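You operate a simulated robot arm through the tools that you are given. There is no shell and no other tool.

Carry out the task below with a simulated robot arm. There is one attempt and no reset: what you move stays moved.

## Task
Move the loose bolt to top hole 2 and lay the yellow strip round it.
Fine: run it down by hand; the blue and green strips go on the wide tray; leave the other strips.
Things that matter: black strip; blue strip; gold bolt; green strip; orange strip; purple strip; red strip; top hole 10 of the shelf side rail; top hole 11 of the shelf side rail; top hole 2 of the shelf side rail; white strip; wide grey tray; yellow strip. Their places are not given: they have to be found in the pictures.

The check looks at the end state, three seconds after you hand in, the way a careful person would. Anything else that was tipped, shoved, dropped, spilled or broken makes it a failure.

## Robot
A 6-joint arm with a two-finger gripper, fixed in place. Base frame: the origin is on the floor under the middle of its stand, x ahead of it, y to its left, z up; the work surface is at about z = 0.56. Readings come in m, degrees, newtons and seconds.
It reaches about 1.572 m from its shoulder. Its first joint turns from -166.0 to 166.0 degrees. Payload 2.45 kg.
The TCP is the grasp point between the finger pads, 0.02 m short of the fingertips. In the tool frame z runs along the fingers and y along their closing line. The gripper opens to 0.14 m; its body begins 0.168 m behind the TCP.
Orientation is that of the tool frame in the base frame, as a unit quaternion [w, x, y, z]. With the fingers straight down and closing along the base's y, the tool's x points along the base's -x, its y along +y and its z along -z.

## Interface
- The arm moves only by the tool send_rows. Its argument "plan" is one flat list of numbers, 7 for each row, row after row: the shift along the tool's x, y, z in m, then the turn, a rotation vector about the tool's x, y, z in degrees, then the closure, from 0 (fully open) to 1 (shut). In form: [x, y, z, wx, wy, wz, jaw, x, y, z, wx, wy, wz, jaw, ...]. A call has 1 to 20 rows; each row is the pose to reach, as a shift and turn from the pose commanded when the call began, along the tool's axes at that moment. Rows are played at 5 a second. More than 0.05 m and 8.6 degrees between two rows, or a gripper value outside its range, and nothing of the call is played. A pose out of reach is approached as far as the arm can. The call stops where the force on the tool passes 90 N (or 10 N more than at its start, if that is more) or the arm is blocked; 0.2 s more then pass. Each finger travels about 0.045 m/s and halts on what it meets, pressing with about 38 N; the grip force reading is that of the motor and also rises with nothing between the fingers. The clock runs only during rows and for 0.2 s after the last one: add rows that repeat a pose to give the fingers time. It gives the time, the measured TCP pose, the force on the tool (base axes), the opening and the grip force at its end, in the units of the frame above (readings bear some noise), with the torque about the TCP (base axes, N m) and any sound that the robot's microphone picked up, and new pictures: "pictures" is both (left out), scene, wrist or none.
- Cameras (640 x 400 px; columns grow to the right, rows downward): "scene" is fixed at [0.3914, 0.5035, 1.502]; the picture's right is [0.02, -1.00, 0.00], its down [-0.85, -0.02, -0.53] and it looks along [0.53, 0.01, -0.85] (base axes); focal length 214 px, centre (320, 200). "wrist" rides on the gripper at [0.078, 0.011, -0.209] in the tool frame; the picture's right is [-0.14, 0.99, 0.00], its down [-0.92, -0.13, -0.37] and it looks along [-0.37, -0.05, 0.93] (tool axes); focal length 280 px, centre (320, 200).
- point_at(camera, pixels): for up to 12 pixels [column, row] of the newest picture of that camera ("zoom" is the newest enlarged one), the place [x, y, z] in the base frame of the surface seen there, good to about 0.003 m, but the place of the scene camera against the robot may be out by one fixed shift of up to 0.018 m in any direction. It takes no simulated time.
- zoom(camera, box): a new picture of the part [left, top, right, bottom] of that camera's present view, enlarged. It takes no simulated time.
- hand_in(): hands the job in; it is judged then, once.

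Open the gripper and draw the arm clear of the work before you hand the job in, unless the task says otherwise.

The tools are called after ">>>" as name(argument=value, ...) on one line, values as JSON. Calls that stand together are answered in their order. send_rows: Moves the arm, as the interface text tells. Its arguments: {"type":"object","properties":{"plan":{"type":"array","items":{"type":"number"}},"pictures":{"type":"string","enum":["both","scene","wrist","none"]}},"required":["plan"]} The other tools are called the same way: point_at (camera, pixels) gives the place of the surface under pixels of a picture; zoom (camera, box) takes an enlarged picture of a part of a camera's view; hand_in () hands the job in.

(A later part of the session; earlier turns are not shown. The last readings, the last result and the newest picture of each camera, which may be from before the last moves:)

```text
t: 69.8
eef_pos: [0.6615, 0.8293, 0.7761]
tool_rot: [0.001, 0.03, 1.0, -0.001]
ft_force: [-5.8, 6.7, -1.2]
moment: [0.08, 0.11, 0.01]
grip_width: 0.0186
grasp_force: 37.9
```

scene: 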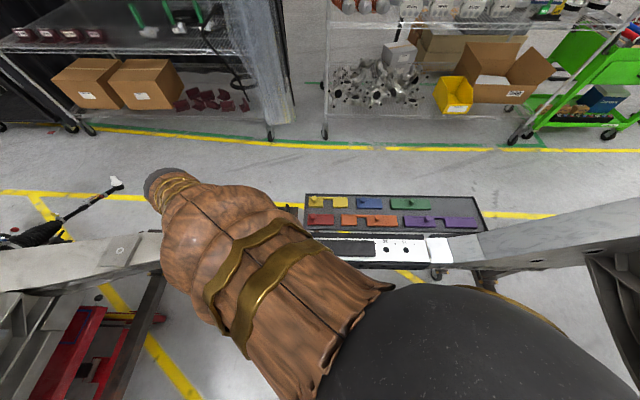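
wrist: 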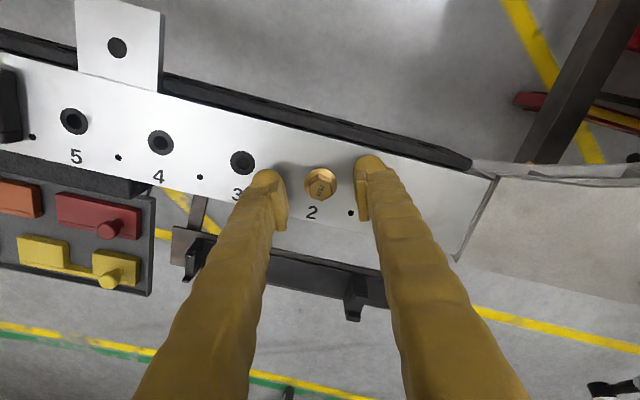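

Vertical force stays near zero, so about 1.4 mm per 26° is the right feed. I'll repeat it.

>>> send_rows(plan=[0, 0, 0.0005, 0, 0, 8.6, 1, 0, 0, 0.00095, 0, 0, 17.2, 1, 0, 0, 0.0014, 0, 0, 25.8, 1], pictures="wrist")

>>> zoom(camera="wrist", box=[270, 140, 370, 210])

```text
t: 70.6
eef_pos: [0.6607, 0.8299, 0.7751]
tool_rot: [-0.001, 0.253, 0.967, 0.0]
ft_force: [-7.6, -1.8, -1.6]
moment: [0.02, 0.16, 0.01]
grip_width: 0.0182
grasp_force: 37.9
```

wrist: 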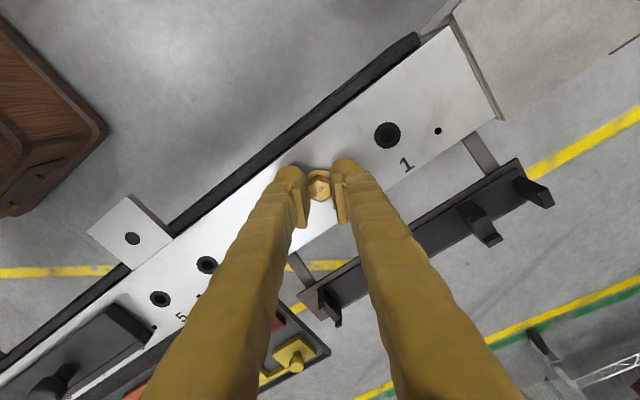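

```text
5.71 times, centred on (320, 175) of wrist
```

zoom: 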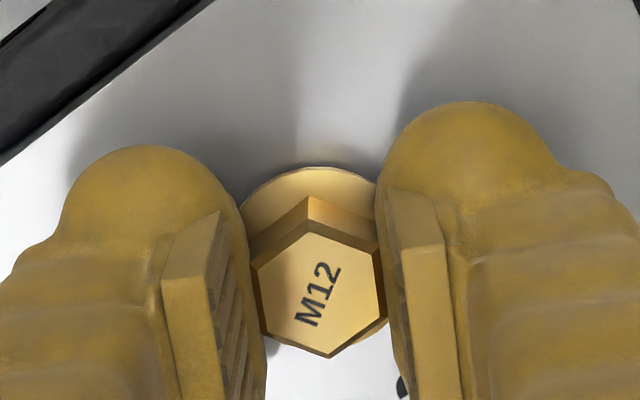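

Still clean, TCP z ≈ 0.775. I'll continue 17° with 0.9 mm feed, watching for the seat.

>>> send_rows(plan=[0, 0, 0.00047, 0, 0, 8.6, 1, 0, 0, 0.00093, 0, 0, 17.2, 1, 0, 0, 0.00093, 0, 0, 17.2, 1], pictures="none")

```text
t: 71.4
eef_pos: [0.6605, 0.8301, 0.7748]
tool_rot: [0.001, 0.395, 0.919, -0.001]
ft_force: [-8.3, -13.9, -2.3]
moment: [-0.08, 0.14, -0.02]
grip_width: 0.0184
grasp_force: 38.1
```

No seat yet (moment about z ≈ 0). Another 17° with 0.9 mm.

>>> send_rows(plan=[0, 0, 0.00047, 0, 0, 8.6, 1, 0, 0, 0.00093, 0, 0, 17.2, 1, 0, 0, 0.00093, 0, 0, 17.2, 1], pictures="wrist")

>>> zoom(camera="wrist", box=[270, 140, 370, 210])

```text
t: 72.2
eef_pos: [0.6601, 0.8294, 0.7739]
tool_rot: [0.0, 0.528, 0.85, -0.001]
ft_force: [-12.7, -14.6, -10.5]
moment: [-0.07, 0.13, 0.01]
grip_width: 0.0184
grasp_force: 37.8
```

wrist: 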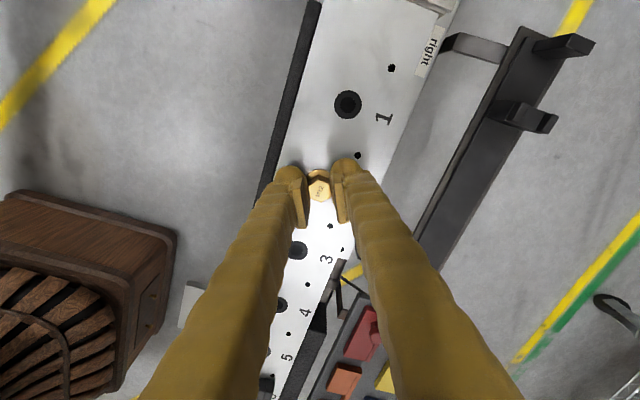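

```text
5.71 times, centred on (320, 175) of wrist
```

zoom: 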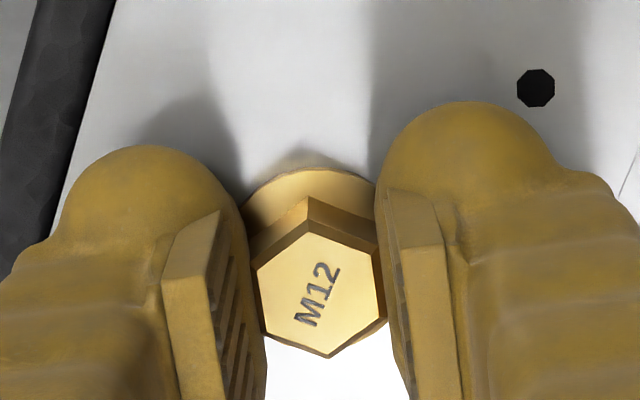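

By my estimate the flange should be close to seating. I'll open the fingers and measure the head and flange before turning further.

>>> send_rows(plan=[0, 0, 0, 0, 0, 0, 0.85, 0, 0, 0, 0, 0, 0, 0.7, 0, 0, -0.002, 0, 0, 0, 0.6, 0, 0, -0.02, 0, 0, 0, 0.5, 0, 0, -0.02, 0, 0, 0, 0.5], pictures="wrist")

>>> zoom(camera="wrist", box=[280, 145, 360, 205])

```text
t: 73.4
eef_pos: [0.6615, 0.8297, 0.7941]
tool_rot: [0.0, 0.527, 0.85, -0.001]
ft_force: [0.1, 0.0, -0.2]
moment: [-0.01, -0.04, 0.02]
grip_width: 0.0698
grasp_force: 0.1
```

wrist: 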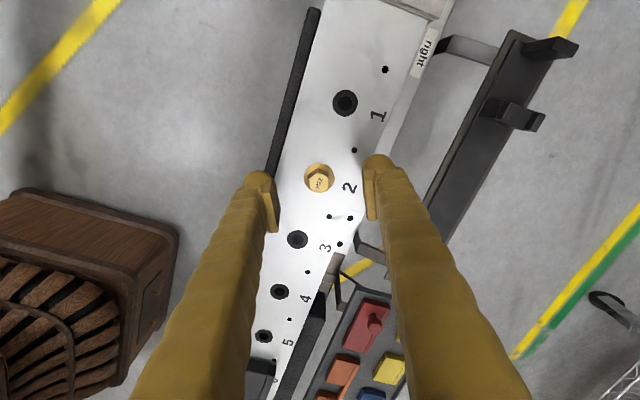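

```text
6.67 times, centred on (320, 175) of wrist
```

zoom: 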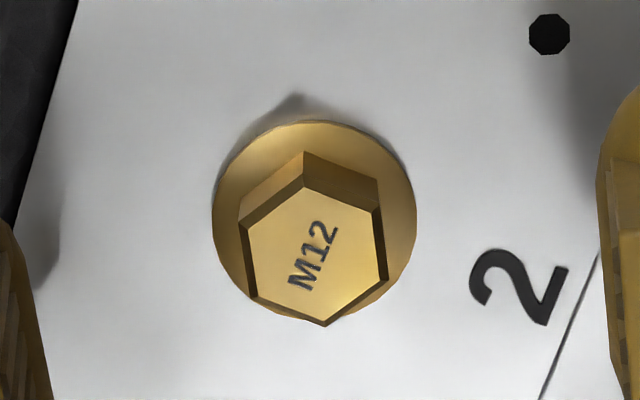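

>>> point_at(camera="zoom", pixels=[[315, 260], [300, 220], [350, 240], [280, 260], [310, 135], [225, 220], [400, 220], [390, 180], [240, 165], [150, 250], [450, 350], [300, 90]])

```text
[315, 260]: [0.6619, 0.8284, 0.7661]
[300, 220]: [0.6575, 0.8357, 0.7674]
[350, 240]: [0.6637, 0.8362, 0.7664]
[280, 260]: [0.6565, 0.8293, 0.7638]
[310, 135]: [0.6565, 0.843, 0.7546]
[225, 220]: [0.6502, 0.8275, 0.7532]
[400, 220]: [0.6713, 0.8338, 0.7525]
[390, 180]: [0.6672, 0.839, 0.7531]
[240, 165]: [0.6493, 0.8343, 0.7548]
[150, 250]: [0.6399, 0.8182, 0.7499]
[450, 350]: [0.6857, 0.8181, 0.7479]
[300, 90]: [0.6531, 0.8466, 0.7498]
```

Hex top is 0.766 and the flange rim top about 0.7535 (rail 0.750), so it is nearly down but may not be seated. I'm centred, so I'll yaw back 60° counter-clockwise, lower about 18 mm and regrip.

>>> send_rows(plan=[0, 0, 0, 0, 0, -8.5, 0.6, 0, 0, 0, 0, 0, -17, 0.6, 0, 0, 0, 0, 0, -25.5, 0.6, 0, 0, 0, 0, 0, -34, 0.6, 0, 0, 0, 0, 0, -42.5, 0.6, 0, 0, 0, 0, 0, -51, 0.6, 0, 0, 0, 0, 0, -59.5, 0.6, 0, 0, 0.009, 0, 0, -60, 0.6, 0, 0, 0.018, 0, 0, -60, 0.6, 0, 0, 0.018, 0, 0, -60, 0.6], pictures="wrist")

>>> zoom(camera="wrist", box=[270, 140, 370, 210])

```text
t: 75.6
eef_pos: [0.6595, 0.8302, 0.7752]
tool_rot: [0.0, 0.031, 1.0, 0.0]
ft_force: [0.5, 0.2, -0.6]
moment: [-0.01, 0.02, 0.01]
grip_width: 0.0561
grasp_force: 0.0
```

wrist: 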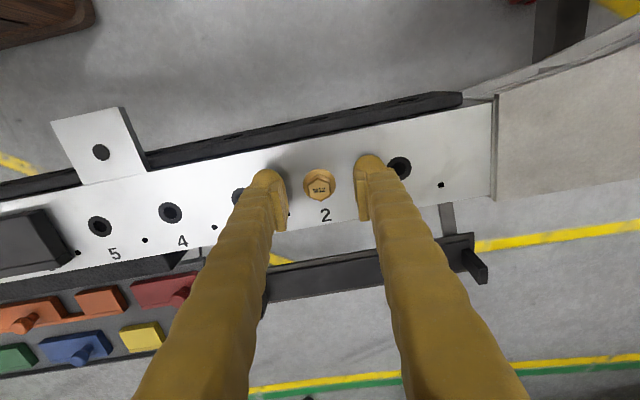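

```text
5.71 times, centred on (320, 175) of wrist
```

zoom: 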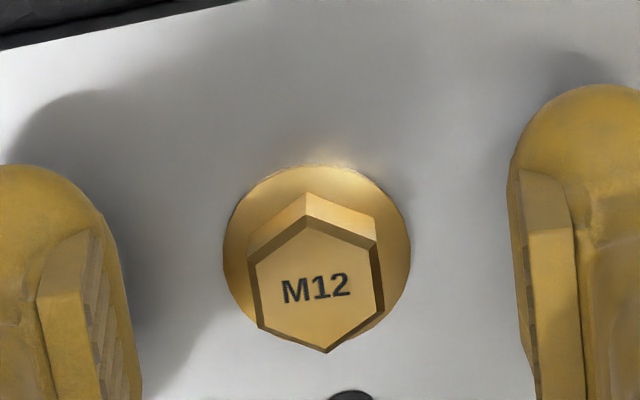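

Aligned and centred. I'll close and then turn in a small 17° step with 0.9 mm feed.

>>> send_rows(plan=[0, 0, 0, 0, 0, 0, 0.8, 0, 0, 0, 0, 0, 0, 1, 0, 0, 0, 0, 0, 0, 1, 0, 0, 0, 0, 0, 0, 1], pictures="none")

>>> send_rows(plan=[0, 0, 0.0002, 0, 0, 4.3, 1, 0, 0, 0.0004, 0, 0, 8.6, 1, 0, 0, 0.0004, 0, 0, 8.6, 1], pictures="none")

```text
t: 76.6
eef_pos: [0.6609, 0.8289, 0.7767]
tool_rot: [0.0, 0.031, 1.0, -0.002]
ft_force: [-1.4, -6.8, 0.2]
moment: [-0.05, 0.06, 0.03]
grip_width: 0.0187
grasp_force: 37.8
```

```text
t: 77.4
eef_pos: [0.661, 0.8293, 0.7764]
tool_rot: [0.0, 0.106, 0.994, 0.0]
ft_force: [4.4, -13.1, 3.8]
moment: [-0.17, -0.1, -0.03]
grip_width: 0.0184
grasp_force: 38.1
```

Vertical force is now slightly upward (+4 N). I'll turn 17° with only a small feed and check the turning moment.

>>> send_rows(plan=[0, 0, 0.0001, 0, 0, 5.7, 1, 0, 0, 0.0002, 0, 0, 11.4, 1, 0, 0, 0.0003, 0, 0, 17.2, 1, 0, 0, 0.0003, 0, 0, 17.2, 1], pictures="wrist")

>>> zoom(camera="wrist", box=[270, 140, 370, 210])

```text
t: 78.4
eef_pos: [0.6609, 0.8295, 0.7749]
tool_rot: [0.0, 0.255, 0.967, -0.001]
ft_force: [-5.3, -17.5, 6.4]
moment: [-0.18, 0.07, 0.16]
grip_width: 0.0183
grasp_force: 38.2
```

wrist: 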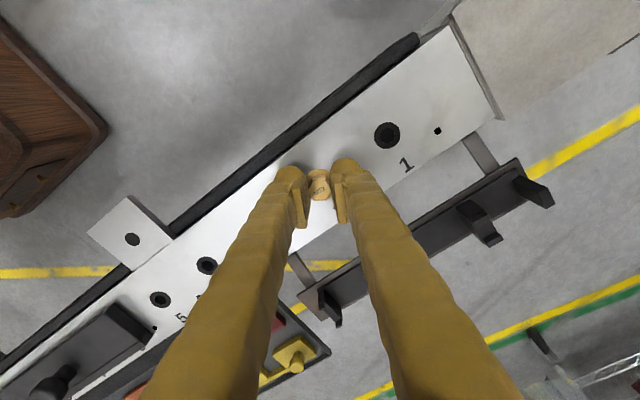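

```text
5.71 times, centred on (320, 175) of wrist
```

zoom: 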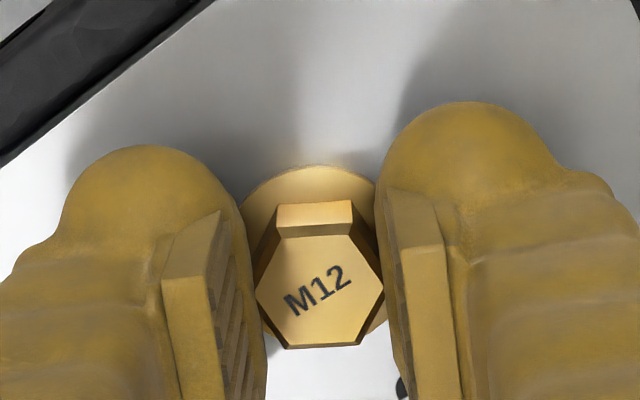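

The head stayed put while the grip turned 26° (moment +0.16 N m, hex now twisted in the pads), so the bolt is run down to its seat. I'll open and rise to inspect it.

>>> send_rows(plan=[0, 0, 0, 0, 0, 0, 0.85, 0, 0, 0, 0, 0, 0, 0.7, 0, 0, -0.003, 0, 0, 0, 0.6, 0, 0, -0.03, 0, 0, 0, 0.5, 0, 0, -0.06, 0, 0, 0, 0.5, 0, 0, -0.06, 0, 0, 0, 0.5], pictures="wrist")

>>> zoom(camera="wrist", box=[280, 135, 360, 195])

```text
t: 79.8
eef_pos: [0.6614, 0.8286, 0.835]
tool_rot: [0.0, 0.253, 0.967, -0.001]
ft_force: [-0.6, -0.6, -1.1]
moment: [-0.02, 0.0, -0.02]
grip_width: 0.0701
grasp_force: 0.1
```

wrist: 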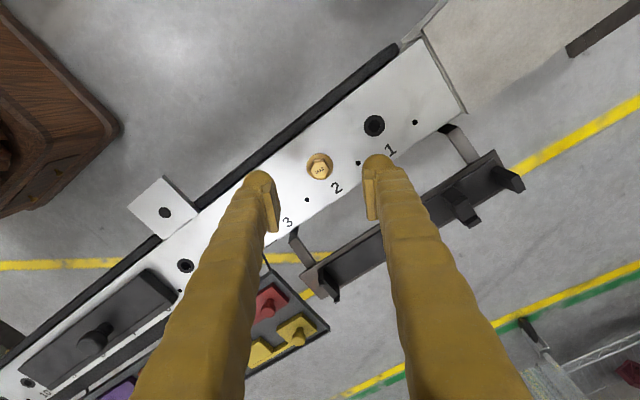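

```text
6.67 times, centred on (320, 165) of wrist
```

zoom: 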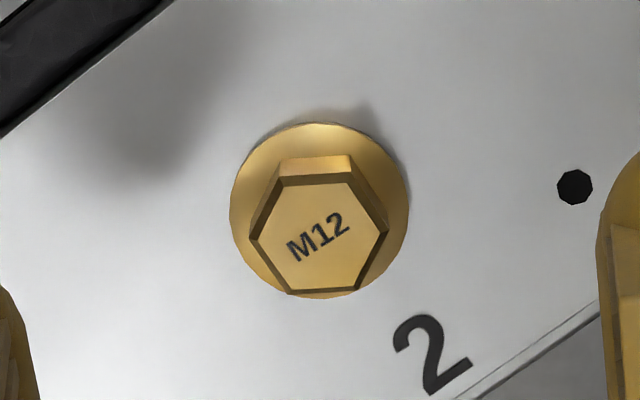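

The bolt looks flush with its flange on the rail. I'll yaw the tool back to square and rise to z ≈ 0.90 before fetching the yellow strip.

>>> send_rows(plan=[0, 0, -0.016, 0, 0, -8, 0.5, 0, 0, -0.032, 0, 0, -16, 0.5, 0, 0, -0.048, 0, 0, -24, 0.5, 0, 0, -0.064, 0, 0, -29.3, 0.5, 0, 0, -0.064, 0, 0, -29.3, 0.5], pictures="none")

```text
t: 81.0
eef_pos: [0.659, 0.8292, 0.8987]
tool_rot: [0.0, 0.0, 1.0, -0.001]
ft_force: [-0.3, -0.4, 0.1]
moment: [-0.01, 0.0, 0.03]
grip_width: 0.0702
grasp_force: 0.0
```

Square again at z ≈ 0.90. I'll move over the yellow strip's knob near (0.963, 0.537).

>>> send_rows(plan=[-0.03025, -0.0292, 0, 0, 0, 0, 0.5, -0.0605, -0.0584, 0, 0, 0, 0, 0.5, -0.09075, -0.0876, 0, 0, 0, 0, 0.5, -0.121, -0.1168, 0, 0, 0, 0, 0.5, -0.15125, -0.146, 0, 0, 0, 0, 0.5, -0.1815, -0.1752, 0, 0, 0, 0, 0.5, -0.21175, -0.2044, 0, 0, 0, 0, 0.5, -0.242, -0.2336, 0, 0, 0, 0, 0.5, -0.27225, -0.2628, 0, 0, 0, 0, 0.5, -0.3025, -0.292, 0, 0, 0, 0, 0.5, -0.3025, -0.292, 0.04, 0, 0, 0, 0.5, -0.3025, -0.292, 0.08, 0, 0, 0, 0.5, -0.3025, -0.292, 0.12, 0, 0, 0, 0.5, -0.3025, -0.292, 0.16, 0, 0, 0, 0.5, -0.3025, -0.292, 0.2, 0, 0, 0, 0.5, -0.3025, -0.292, 0.2, 0, 0, 0, 0.5], pictures="both")

>>> zoom(camera="scene", box=[205, 232, 255, 264])

>>> zoom(camera="wrist", box=[200, 120, 440, 270])

```text
t: 84.4
eef_pos: [0.9633, 0.5373, 0.6979]
tool_rot: [0.0, 0.0, 1.0, -0.002]
ft_force: [-0.6, 0.6, 0.7]
moment: [-0.01, 0.04, -0.01]
grip_width: 0.0698
grasp_force: 0.1
```

scene: 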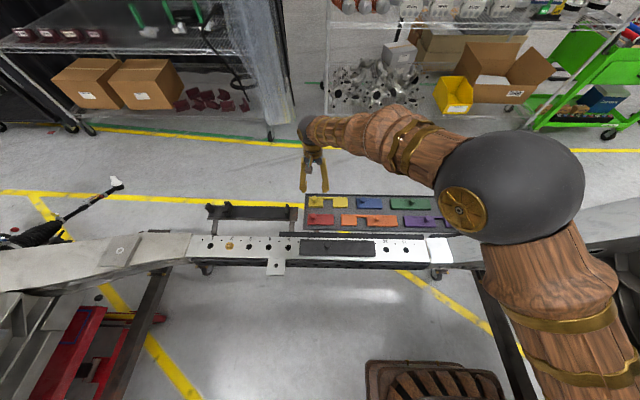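
wrist: 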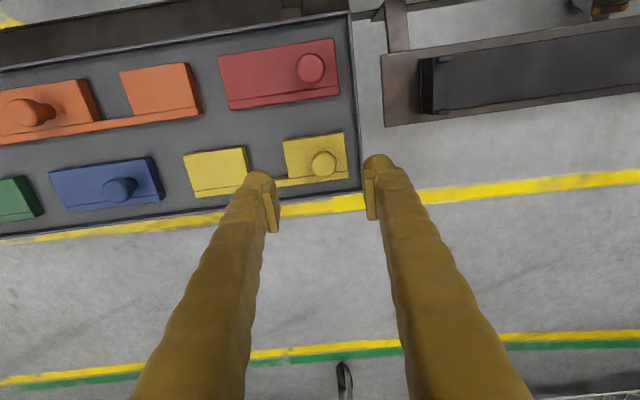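

```text
12.50 times, centred on (230, 248) of scene
```

zoom: 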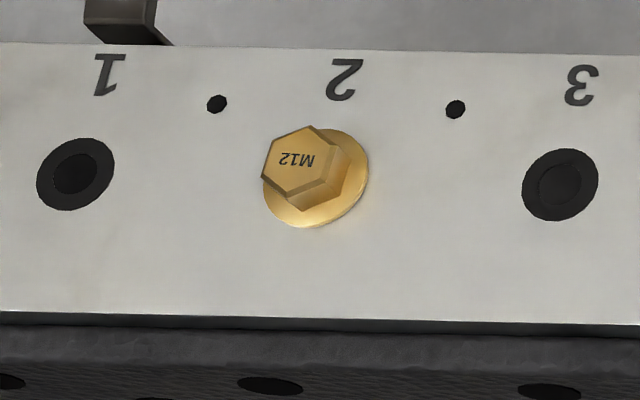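

```text
2.67 times, centred on (320, 195) of wrist
```

zoom: 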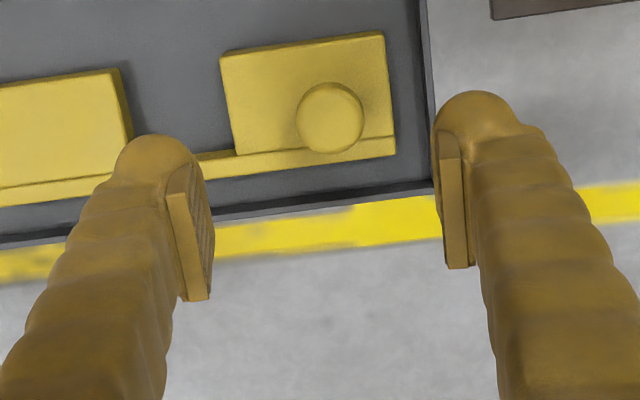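

The scene zoom shows the flange flush on the rail at hole 2. Now I'll measure the yellow knob and strip corners.

>>> point_at(camera="wrist", pixels=[[324, 160], [324, 165], [318, 163], [330, 163], [284, 140], [342, 133], [346, 178], [248, 148], [184, 155], [196, 197], [280, 187], [310, 183]])

```text
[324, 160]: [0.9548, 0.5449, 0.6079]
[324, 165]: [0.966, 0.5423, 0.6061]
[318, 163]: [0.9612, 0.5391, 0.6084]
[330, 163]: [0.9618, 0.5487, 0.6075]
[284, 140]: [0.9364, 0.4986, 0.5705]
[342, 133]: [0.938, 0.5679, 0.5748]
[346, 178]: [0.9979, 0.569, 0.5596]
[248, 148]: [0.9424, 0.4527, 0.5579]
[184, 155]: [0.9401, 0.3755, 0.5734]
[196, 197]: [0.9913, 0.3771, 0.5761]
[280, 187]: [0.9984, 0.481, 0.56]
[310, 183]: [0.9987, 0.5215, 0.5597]
```

The yellow knob centre is about (0.962, 0.5425), 70 mm from the gap's centre, matching the hole pitch. I'll narrow the fingers to about 0.05, shift +5 mm in y and −1 mm in x, and come down to z ≈ 0.64 first.

>>> send_rows(plan=[0.001, 0.005, 0.02, 0, 0, 0, 0.62, 0.001, 0.005, 0.04, 0, 0, 0, 0.62, 0.001, 0.005, 0.058, 0, 0, 0, 0.62, 0.001, 0.005, 0.058, 0, 0, 0, 0.62], pictures="wrist")

>>> zoom(camera="wrist", box=[240, 120, 400, 220])

```text
t: 85.4
eef_pos: [0.9618, 0.5423, 0.6422]
tool_rot: [0.0, 0.001, 1.0, -0.001]
ft_force: [-0.4, 0.4, 0.2]
moment: [0.0, -0.02, 0.01]
grip_width: 0.0532
grasp_force: 0.2
```

wrist: 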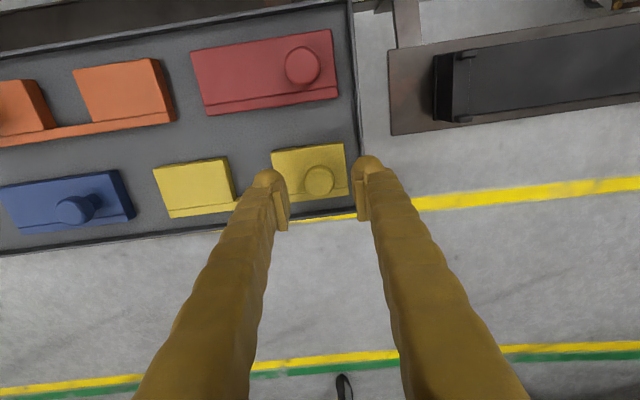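

```text
4.00 times, centred on (320, 170) of wrist
```

zoom: 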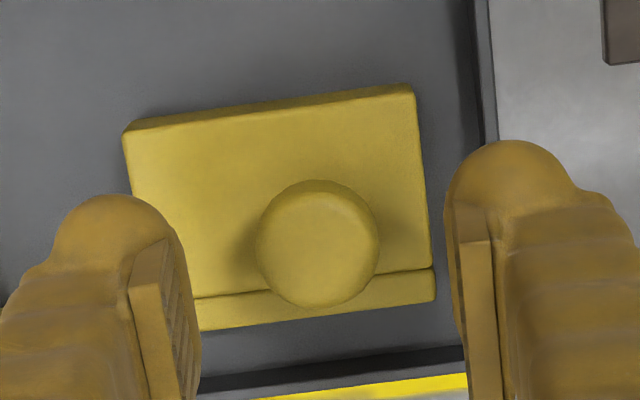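

The knob is centred at zoom (318,245). The right finger comes down near the tray's end wall, so I'll check the wall's height and place.

>>> point_at(camera="zoom", pixels=[[478, 20], [484, 60], [488, 100], [470, 40], [440, 360], [300, 375], [492, 120]])

```text
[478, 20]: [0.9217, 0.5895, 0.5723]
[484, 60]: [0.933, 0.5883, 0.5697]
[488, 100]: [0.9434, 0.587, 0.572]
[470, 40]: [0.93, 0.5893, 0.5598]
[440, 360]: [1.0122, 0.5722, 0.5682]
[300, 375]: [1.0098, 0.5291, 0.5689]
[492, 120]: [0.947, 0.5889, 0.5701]
```

The wall top is only 0.572, so tips at 0.580 clear it. I'll lower 42 mm to z ≈ 0.600, close on the knob and lift slightly.

>>> send_rows(plan=[0, 0, 0.02, 0, 0, 0, 0.62, 0, 0, 0.035, 0, 0, 0, 0.62, 0, 0, 0.0415, 0, 0, 0, 0.62, 0, 0, 0.0415, 0, 0, 0, 0.8, 0, 0, 0.0415, 0, 0, 0, 1, 0, 0, 0.0415, 0, 0, 0, 1, 0, 0, 0.0415, 0, 0, 0, 1], pictures="wrist")

```text
t: 87.0
eef_pos: [0.9634, 0.5418, 0.5997]
tool_rot: [0.0, 0.001, 1.0, -0.001]
ft_force: [0.4, -1.5, -0.2]
moment: [0.06, 0.02, -0.01]
grip_width: 0.0247
grasp_force: 37.7
```

wrist: 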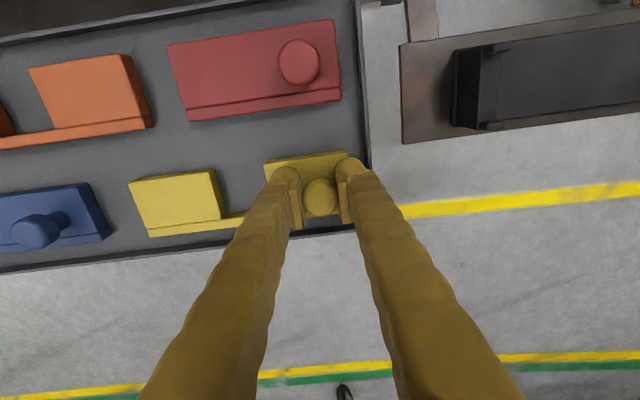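

Gripped at 0.0247 m, the same as the other knobs. I'll lift slowly, straight up to about z = 0.90.

>>> send_rows(plan=[0, 0, -0.005, 0, 0, 0, 1, 0, 0, -0.015, 0, 0, 0, 1, 0, 0, -0.04, 0, 0, 0, 1, 0, 0, -0.08, 0, 0, 0, 1, 0, 0, -0.12, 0, 0, 0, 1, 0, 0, -0.16, 0, 0, 0, 1, 0, 0, -0.2, 0, 0, 0, 1, 0, 0, -0.24, 0, 0, 0, 1, 0, 0, -0.28, 0, 0, 0, 1, 0, 0, -0.3, 0, 0, 0, 1, 0, 0, -0.3, 0, 0, 0, 1], pictures="both")

```text
t: 89.4
eef_pos: [0.9615, 0.5436, 0.901]
tool_rot: [0.0, 0.0, 1.0, -0.001]
ft_force: [0.1, -1.3, -1.4]
moment: [0.08, 0.01, -0.01]
grip_width: 0.0246
grasp_force: 38.3
```

scene: 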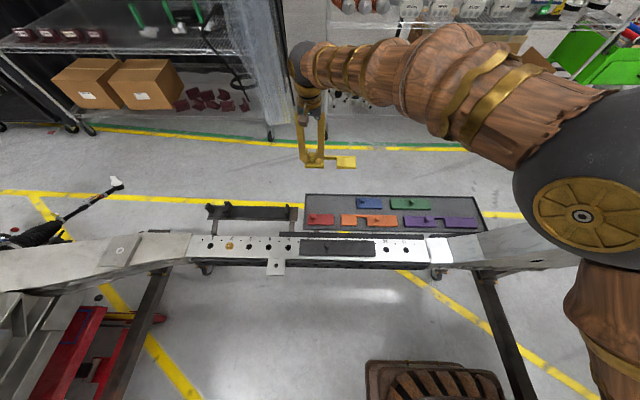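
wrist: 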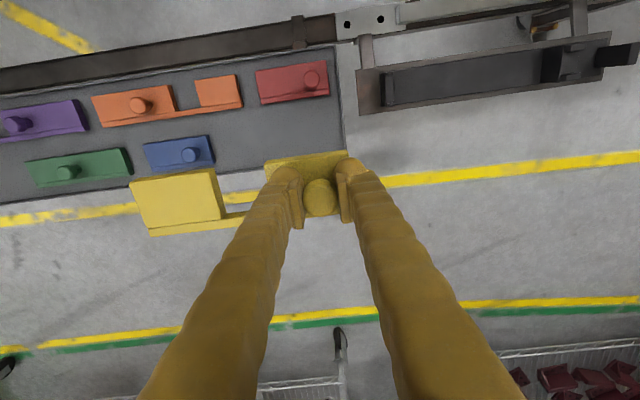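

Yellow is held level. I'll carry it at z ≈ 0.90 to above the rail with its knob over hole 1 at about (0.6605, 0.901), so its gap lies over the bolt.

>>> send_rows(plan=[0.02743, 0.03258, 0, 0, 0, 0, 1, 0.05485, 0.06516, 0, 0, 0, 0, 1, 0.08228, 0.09775, 0, 0, 0, 0, 1, 0.10971, 0.13033, 0, 0, 0, 0, 1, 0.13714, 0.16291, 0, 0, 0, 0, 1, 0.16456, 0.19549, 0, 0, 0, 0, 1, 0.19199, 0.22807, 0, 0, 0, 0, 1, 0.21942, 0.26065, 0, 0, 0, 0, 1, 0.24685, 0.29324, 0, 0, 0, 0, 1, 0.27427, 0.32582, 0, 0, 0, 0, 1, 0.3017, 0.3584, 0, 0, 0, 0, 1, 0.3017, 0.3584, 0.03, 0, 0, 0, 1, 0.3017, 0.3584, 0.05, 0, 0, 0, 1, 0.3017, 0.3584, 0.05, 0, 0, 0, 1], pictures="both")

>>> zoom(camera="wrist", box=[100, 110, 420, 290])

```text
t: 92.4
eef_pos: [0.6606, 0.9013, 0.8496]
tool_rot: [0.0, 0.0, 1.0, -0.001]
ft_force: [-0.2, -0.3, -1.6]
moment: [0.11, 0.0, 0.0]
grip_width: 0.0246
grasp_force: 37.8
```

scene: 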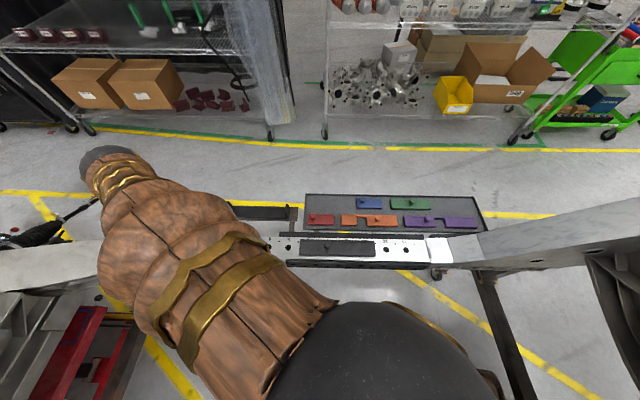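
wrist: 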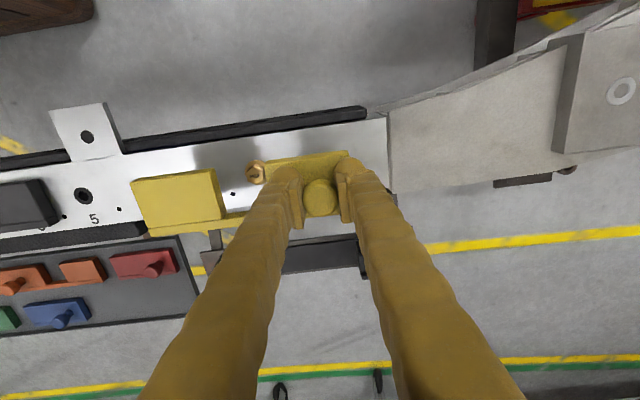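

```text
2.00 times, centred on (260, 200) of wrist
```

zoom: 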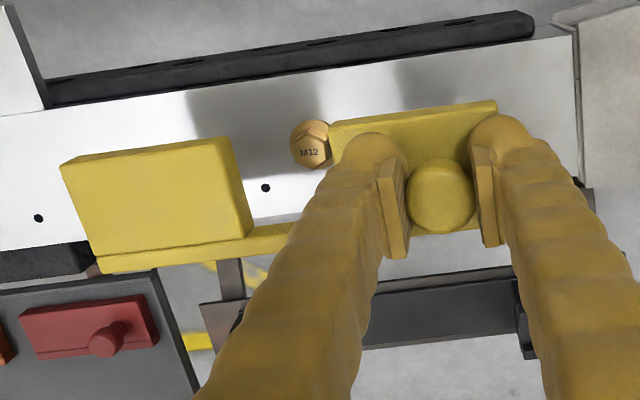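

The strip hangs 58 mm above the rail with the bolt visible in its gap at zoom (312,145). I'll lower to about 8 mm above the bolt head and check alignment.

>>> send_rows(plan=[0, 0, 0.015, 0, 0, 0, 1, 0, 0, 0.028, 0, 0, 0, 1, 0, 0, 0.035, 0, 0, 0, 1, 0, 0, 0.035, 0, 0, 0, 1], pictures="wrist")

>>> zoom(camera="wrist", box=[120, 130, 380, 270])

```text
t: 93.4
eef_pos: [0.6607, 0.9019, 0.8162]
tool_rot: [0.0, 0.002, 1.0, -0.001]
ft_force: [-0.7, 0.2, -1.8]
moment: [0.09, 0.02, -0.01]
grip_width: 0.0247
grasp_force: 37.8
```

wrist: 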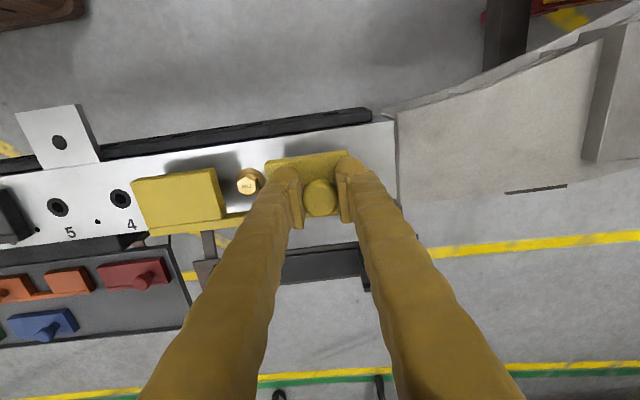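

```text
2.46 times, centred on (250, 200) of wrist
```

zoom: 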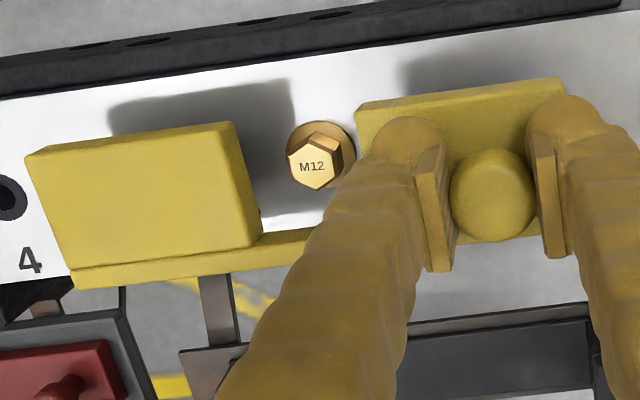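

I'll measure the pad edges beside the gap and the bolt in this view.

>>> point_at(camera="zoom", pixels=[[228, 130], [240, 200], [246, 240], [362, 112], [368, 140], [28, 158], [72, 268], [558, 84], [280, 240], [313, 165], [325, 125], [300, 232]])

```text
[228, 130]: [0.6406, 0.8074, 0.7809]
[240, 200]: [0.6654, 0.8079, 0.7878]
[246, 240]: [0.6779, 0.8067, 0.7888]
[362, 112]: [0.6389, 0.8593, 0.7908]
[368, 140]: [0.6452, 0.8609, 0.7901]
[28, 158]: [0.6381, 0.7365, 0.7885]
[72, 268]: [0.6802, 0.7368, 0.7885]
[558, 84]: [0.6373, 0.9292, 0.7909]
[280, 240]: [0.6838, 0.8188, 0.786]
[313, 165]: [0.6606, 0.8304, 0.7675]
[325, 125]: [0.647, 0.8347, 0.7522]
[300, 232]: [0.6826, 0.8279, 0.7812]
```

The gap runs y ≈ 0.8075–0.860 around the bolt at 0.8305, so I'll shift 2 mm toward −y and 0.5 mm toward −x, then lower to just above the rail.

>>> send_rows(plan=[0.0005, -0.0018, 0, 0, 0, 0, 1, 0.0005, -0.0018, 0.008, 0, 0, 0, 1, 0.0005, -0.0018, 0.015, 0, 0, 0, 1, 0.0005, -0.0018, 0.0205, 0, 0, 0, 1, 0.0005, -0.0018, 0.0205, 0, 0, 0, 1], pictures="wrist")

>>> zoom(camera="wrist", box=[120, 130, 380, 270])

```text
t: 94.6
eef_pos: [0.6605, 0.9, 0.794]
tool_rot: [0.0, 0.001, 1.0, -0.001]
ft_force: [0.4, -0.3, -1.7]
moment: [0.12, 0.0, 0.02]
grip_width: 0.0244
grasp_force: 37.6
```

wrist: 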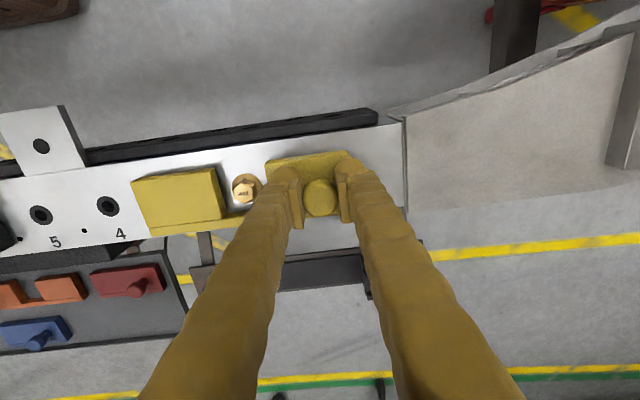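

```text
2.46 times, centred on (250, 200) of wrist
```

zoom: 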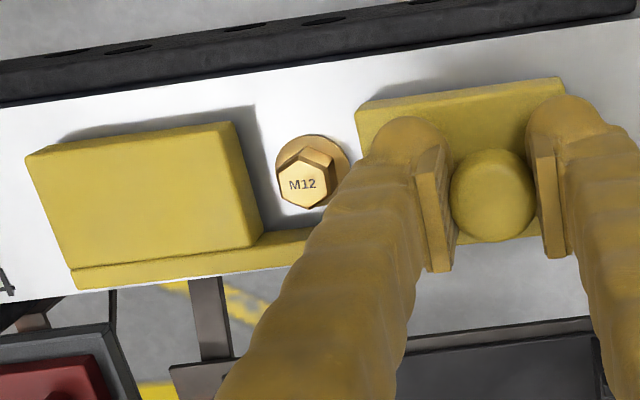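

The bolt sits well inside the gap. I'll lower in half-millimetre steps until contact.

>>> send_rows(plan=[0, 0, 0.0007, 0, 0, 0, 1, 0, 0, 0.0014, 0, 0, 0, 1, 0, 0, 0.002, 0, 0, 0, 1], pictures="none")

```text
t: 95.4
eef_pos: [0.6608, 0.8996, 0.7945]
tool_rot: [0.0, 0.001, 1.0, -0.001]
ft_force: [0.0, 0.0, -1.7]
moment: [0.07, 0.01, 0.01]
grip_width: 0.0244
grasp_force: 37.8
```

No contact yet; I'll lower another 1.5 mm.

>>> send_rows(plan=[0, 0, 0.0005, 0, 0, 0, 1, 0, 0, 0.001, 0, 0, 0, 1, 0, 0, 0.0015, 0, 0, 0, 1], pictures="none")

```text
t: 96.2
eef_pos: [0.6609, 0.9, 0.7915]
tool_rot: [0.0, 0.0, 1.0, 0.0]
ft_force: [0.6, 1.0, -0.1]
moment: [-0.19, -0.04, 0.0]
grip_width: 0.0247
grasp_force: 38.3
```

Contact is starting (moment changed to −0.19). I'll lower 0.6 mm more to seat it flat.

>>> send_rows(plan=[0, 0, 0.0003, 0, 0, 0, 1, 0, 0, 0.0006, 0, 0, 0, 1, 0, 0, 0.0006, 0, 0, 0, 1], pictures="wrist")

>>> zoom(camera="wrist", box=[120, 130, 380, 270])

```text
t: 97.0
eef_pos: [0.6617, 0.9, 0.7907]
tool_rot: [0.0, 0.001, 1.0, -0.001]
ft_force: [-0.7, 0.4, -0.8]
moment: [0.0, -0.04, 0.0]
grip_width: 0.0243
grasp_force: 38.5
```

wrist: 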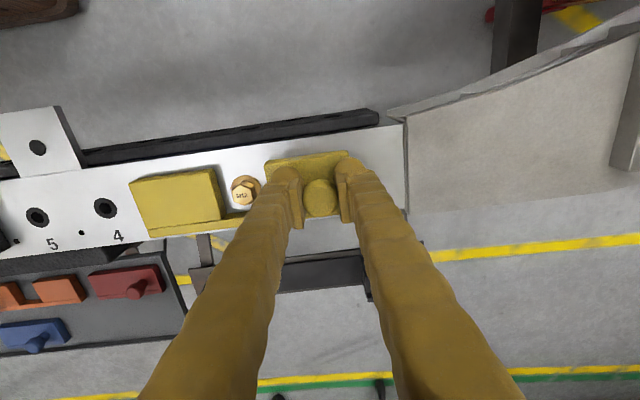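

```text
2.46 times, centred on (250, 200) of wrist
```

zoom: 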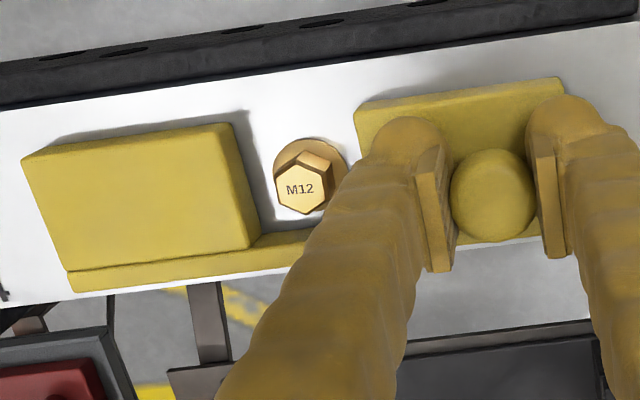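

Force is still small, so I'll lower another 1 mm in fine steps to get a firm seat.

>>> send_rows(plan=[0, 0, 0.0005, 0, 0, 0, 1, 0, 0, 0.001, 0, 0, 0, 1, 0, 0, 0.001, 0, 0, 0, 1], pictures="none")

```text
t: 97.8
eef_pos: [0.66, 0.8997, 0.7889]
tool_rot: [-0.001, 0.001, 1.0, -0.001]
ft_force: [-0.1, 0.0, -0.1]
moment: [-0.03, 0.02, 0.0]
grip_width: 0.0245
grasp_force: 37.9
```

Still little force. I'll check the strip's level by measuring its top surface and the rail beside it.

>>> zoom(camera="wrist", box=[110, 130, 370, 270])

>>> point_at(camera="wrist", pixels=[[140, 190], [180, 195], [205, 180], [150, 225], [215, 210], [275, 165], [310, 160], [335, 155], [232, 222], [150, 172], [245, 160], [320, 190]])

```text
2.46 times, centred on (240, 200) of wrist
```

zoom: 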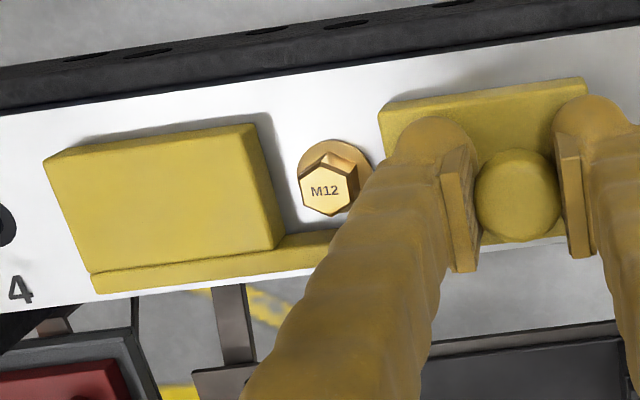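

```text
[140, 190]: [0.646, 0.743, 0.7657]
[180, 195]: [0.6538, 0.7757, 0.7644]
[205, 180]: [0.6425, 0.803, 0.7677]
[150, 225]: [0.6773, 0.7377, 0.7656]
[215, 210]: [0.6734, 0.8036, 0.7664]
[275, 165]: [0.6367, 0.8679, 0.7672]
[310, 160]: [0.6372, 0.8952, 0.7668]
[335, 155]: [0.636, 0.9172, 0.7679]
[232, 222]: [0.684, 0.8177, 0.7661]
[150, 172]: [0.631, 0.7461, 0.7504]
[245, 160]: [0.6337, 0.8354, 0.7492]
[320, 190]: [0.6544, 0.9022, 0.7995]
```

The strip top reads 0.7655 at the right end and about 0.7675 at the knob end, so the knob end still has a millimetre or so to go. I'll lower 1 mm more and read the force.

>>> send_rows(plan=[0, 0, 0.0004, 0, 0, 0, 1, 0, 0, 0.0008, 0, 0, 0, 1, 0, 0, 0.001, 0, 0, 0, 1], pictures="none")

```text
t: 98.6
eef_pos: [0.6608, 0.8989, 0.7902]
tool_rot: [0.0, 0.001, 1.0, 0.0]
ft_force: [-3.2, -1.4, 10.0]
moment: [-0.04, 0.1, -0.04]
grip_width: 0.0243
grasp_force: 37.5
```

Firm contact now at +10 N. I'll open the fingers and rise straight up.

>>> send_rows(plan=[0, 0, -0.0004, 0, 0, 0, 1, 0, 0, -0.0004, 0, 0, 0, 0.8, 0, 0, -0.0004, 0, 0, 0, 0.6, 0, 0, -0.0004, 0, 0, 0, 0.5, 0, 0, -0.01, 0, 0, 0, 0.5, 0, 0, -0.03, 0, 0, 0, 0.5, 0, 0, -0.06, 0, 0, 0, 0.5, 0, 0, -0.09, 0, 0, 0, 0.5, 0, 0, -0.11, 0, 0, 0, 0.5, 0, 0, -0.11, 0, 0, 0, 0.5], pictures="wrist")

>>> zoom(camera="wrist", box=[160, 130, 420, 270])

```text
t: 100.8
eef_pos: [0.6604, 0.9002, 0.8987]
tool_rot: [0.0, 0.001, 1.0, 0.0]
ft_force: [-0.4, -0.6, 0.1]
moment: [0.0, 0.01, -0.01]
grip_width: 0.07
grasp_force: 0.0
```

wrist: 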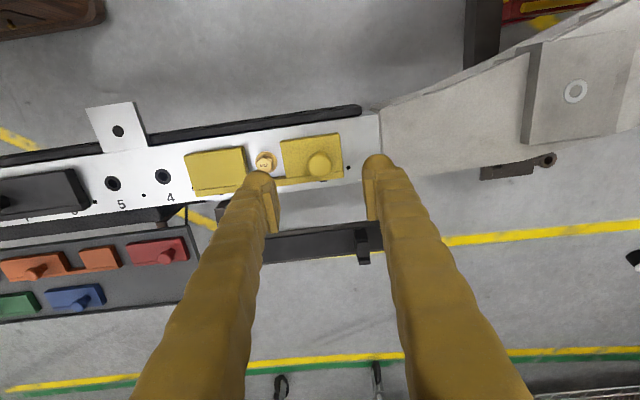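

```text
2.46 times, centred on (290, 200) of wrist
```

zoom: 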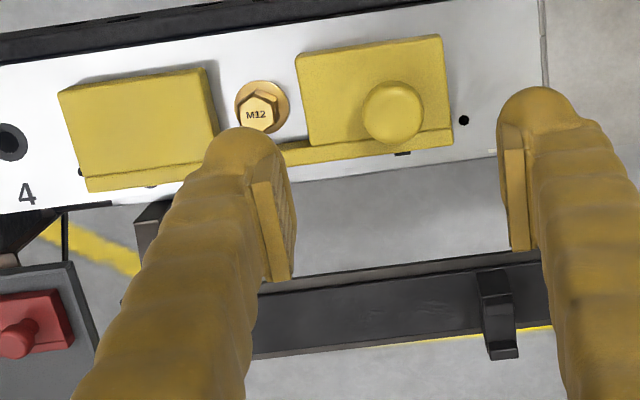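

The yellow strip lies on the rail with the bolt in its gap. I'll rise and draw the arm back to its starting place so the scene camera can see everything.

>>> send_rows(plan=[0, 0, -0.05, 0, 0, 0, 0.5, 0, 0, -0.1, 0, 0, 0, 0.5, -0.00913, -0.04367, -0.10827, 0, 0, 0, 0.5, -0.01827, -0.08733, -0.11653, 0, 0, 0, 0.5, -0.0274, -0.131, -0.1248, 0, 0, 0, 0.5, -0.03653, -0.17467, -0.13307, 0, 0, 0, 0.5, -0.04567, -0.21833, -0.14133, 0, 0, 0, 0.5, -0.0548, -0.262, -0.1496, 0, 0, 0, 0.5, -0.06393, -0.30567, -0.15787, 0, 0, 0, 0.5, -0.07307, -0.34933, -0.16613, 0, 0, 0, 0.5, -0.0822, -0.393, -0.1744, 0, 0, 0, 0.5, -0.09133, -0.43667, -0.18267, 0, 0, 0, 0.5, -0.10047, -0.48033, -0.19093, 0, 0, 0, 0.3, -0.1096, -0.524, -0.1992, 0, 0, 0, 0.2, -0.11873, -0.56767, -0.20747, 0, 0, 0, 0.1, -0.12787, -0.61133, -0.21573, 0, 0, 0, 0, -0.137, -0.655, -0.224, 0, 0, 0, 0, -0.137, -0.655, -0.224, 0, 0, 0, 0], pictures="both")

>>> zoom(camera="scene", box=[185, 225, 305, 290])

>>> zoom(camera="scene", box=[290, 185, 490, 265])

```text
t: 104.6
eef_pos: [0.7966, 0.2452, 1.123]
tool_rot: [0.0, 0.001, 1.0, -0.001]
ft_force: [0.7, -0.4, 0.5]
moment: [-0.01, -0.01, -0.04]
grip_width: 0.1401
grasp_force: 0.1
```

scene: 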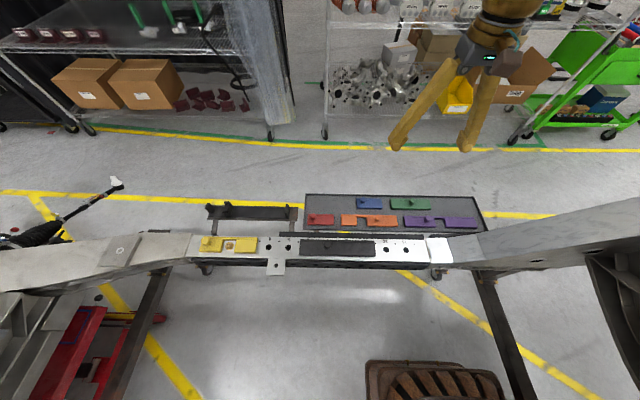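
wrist: 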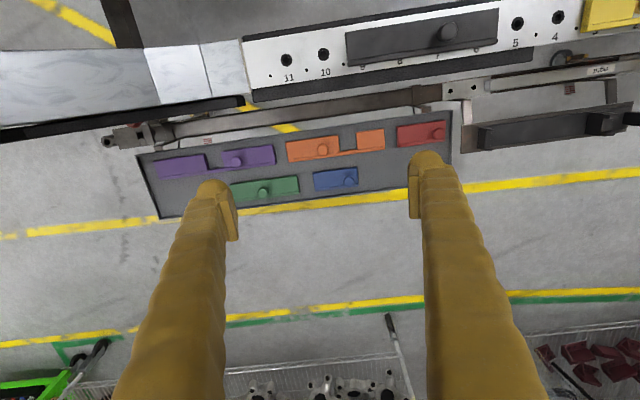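

```text
5.33 times, centred on (245, 258) of scene
```

zoom: 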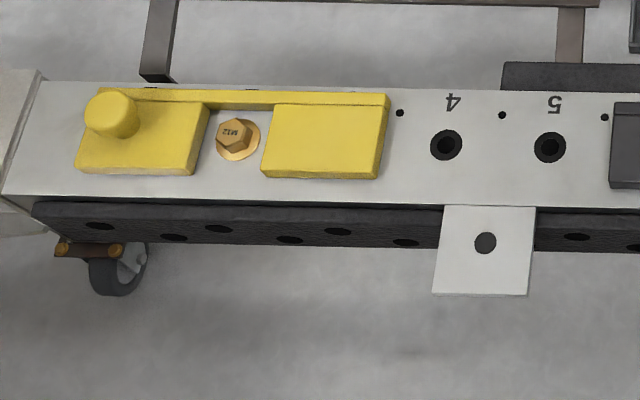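

```text
3.20 times, centred on (390, 225) of scene
```

zoom: 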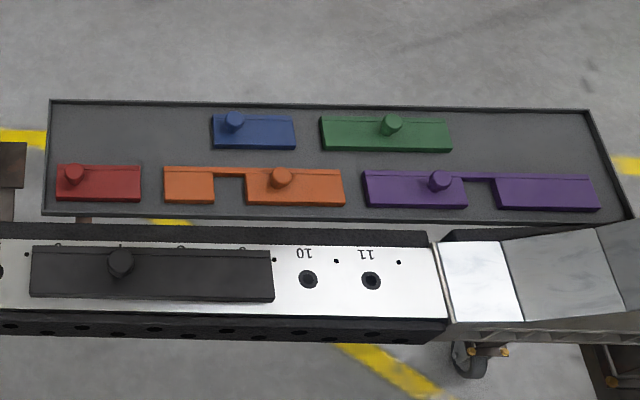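

Everything looks right from above. To make sure the flange is truly seated and the strip lies flat, I'll take a side look: first move high toward (0.50, 0.84, 1.00), well clear of everything.

>>> send_rows(plan=[0.01977, 0.03965, 0.0082, 0, 0, 0, 0, 0.03955, 0.07931, 0.0164, 0, 0, 0, 0, 0.05932, 0.11896, 0.0246, 0, 0, 0, 0, 0.07909, 0.15861, 0.0328, 0, 0, 0, 0, 0.09887, 0.19827, 0.041, 0, 0, 0, 0, 0.11864, 0.23792, 0.0492, 0, 0, 0, 0, 0.13841, 0.27757, 0.0574, 0, 0, 0, 0, 0.15819, 0.31723, 0.0656, 0, 0, 0, 0, 0.17796, 0.35688, 0.0738, 0, 0, 0, 0, 0.19773, 0.39653, 0.082, 0, 0, 0, 0, 0.21751, 0.43619, 0.0902, 0, 0, 0, 0, 0.23728, 0.47584, 0.0984, 0, 0, 0, 0, 0.25705, 0.51549, 0.1066, 0, 0, 0, 0, 0.27683, 0.55515, 0.1148, 0, 0, 0, 0, 0.2966, 0.5948, 0.123, 0, 0, 0, 0, 0.2966, 0.5948, 0.123, 0, 0, 0, 0], pictures="wrist")

```text
t: 108.0
eef_pos: [0.5007, 0.8389, 1.0]
tool_rot: [0.0, 0.001, 1.0, -0.001]
ft_force: [0.2, 0.1, 0.2]
moment: [0.0, 0.0, 0.0]
grip_width: 0.1399
grasp_force: 0.0
```

wrist: 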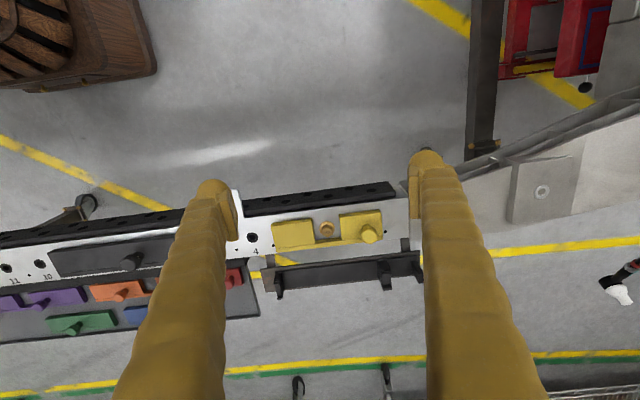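

I'll tilt the tool 40° so the wrist camera looks across the rail, staying at this height.

>>> send_rows(plan=[0, 0, 0, 0, -8, 0, 0, 0, 0, 0, 0, -16, 0, 0, 0, 0, 0, 0, -24, 0, 0, 0, 0, 0, 0, -32, 0, 0, 0, 0, 0, 0, -40, 0, 0, 0, 0, 0, 0, -40, 0, 0], pictures="wrist")

```text
t: 109.4
eef_pos: [0.4995, 0.8401, 1.0]
tool_rot: [0.342, 0.001, 0.94, 0.0]
ft_force: [-0.4, 0.9, 0.8]
moment: [0.0, -0.02, 0.03]
grip_width: 0.1398
grasp_force: 0.0
```

wrist: 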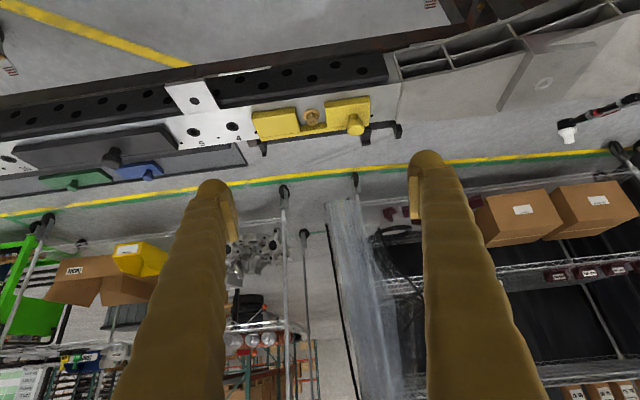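

The view now looks across the rail with the bolt at (312,118). I'll lower about 0.16 m for a flatter, closer look.

>>> send_rows(plan=[0.02, 0, 0.0355, 0, 0, 0, 0, 0.04, 0, 0.071, 0, 0, 0, 0, 0.06, 0, 0.1064, 0, 0, 0, 0, 0.0799, 0, 0.1419, 0, 0, 0, 0, 0.0799, 0, 0.1419, 0, 0, 0, 0], pictures="wrist")

>>> zoom(camera="wrist", box=[250, 130, 390, 218])

```text
t: 110.6
eef_pos: [0.5299, 0.8407, 0.8371]
tool_rot: [0.342, 0.002, 0.94, -0.002]
ft_force: [0.1, 0.2, -0.8]
moment: [-0.01, 0.01, 0.02]
grip_width: 0.1401
grasp_force: 0.2
```

wrist: 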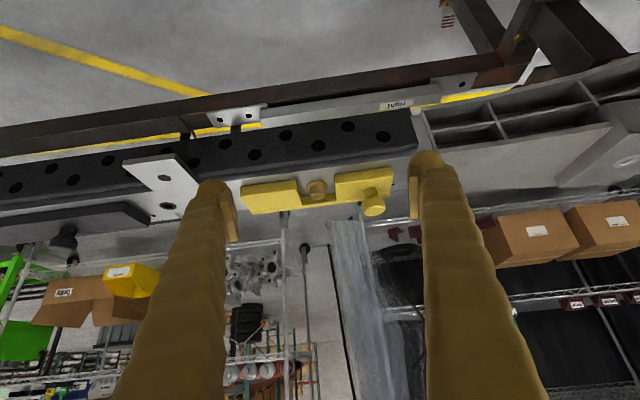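

```text
4.55 times, centred on (320, 174) of wrist
```

zoom: 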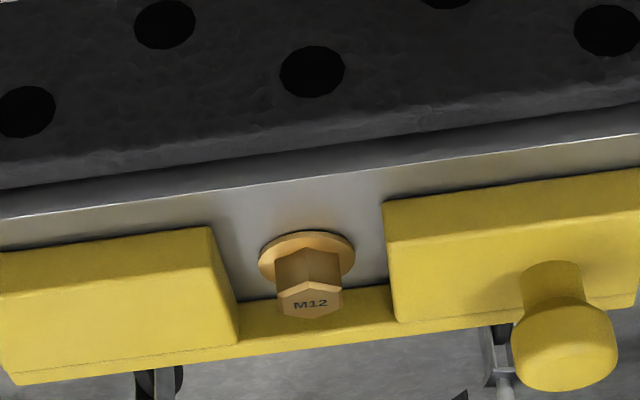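

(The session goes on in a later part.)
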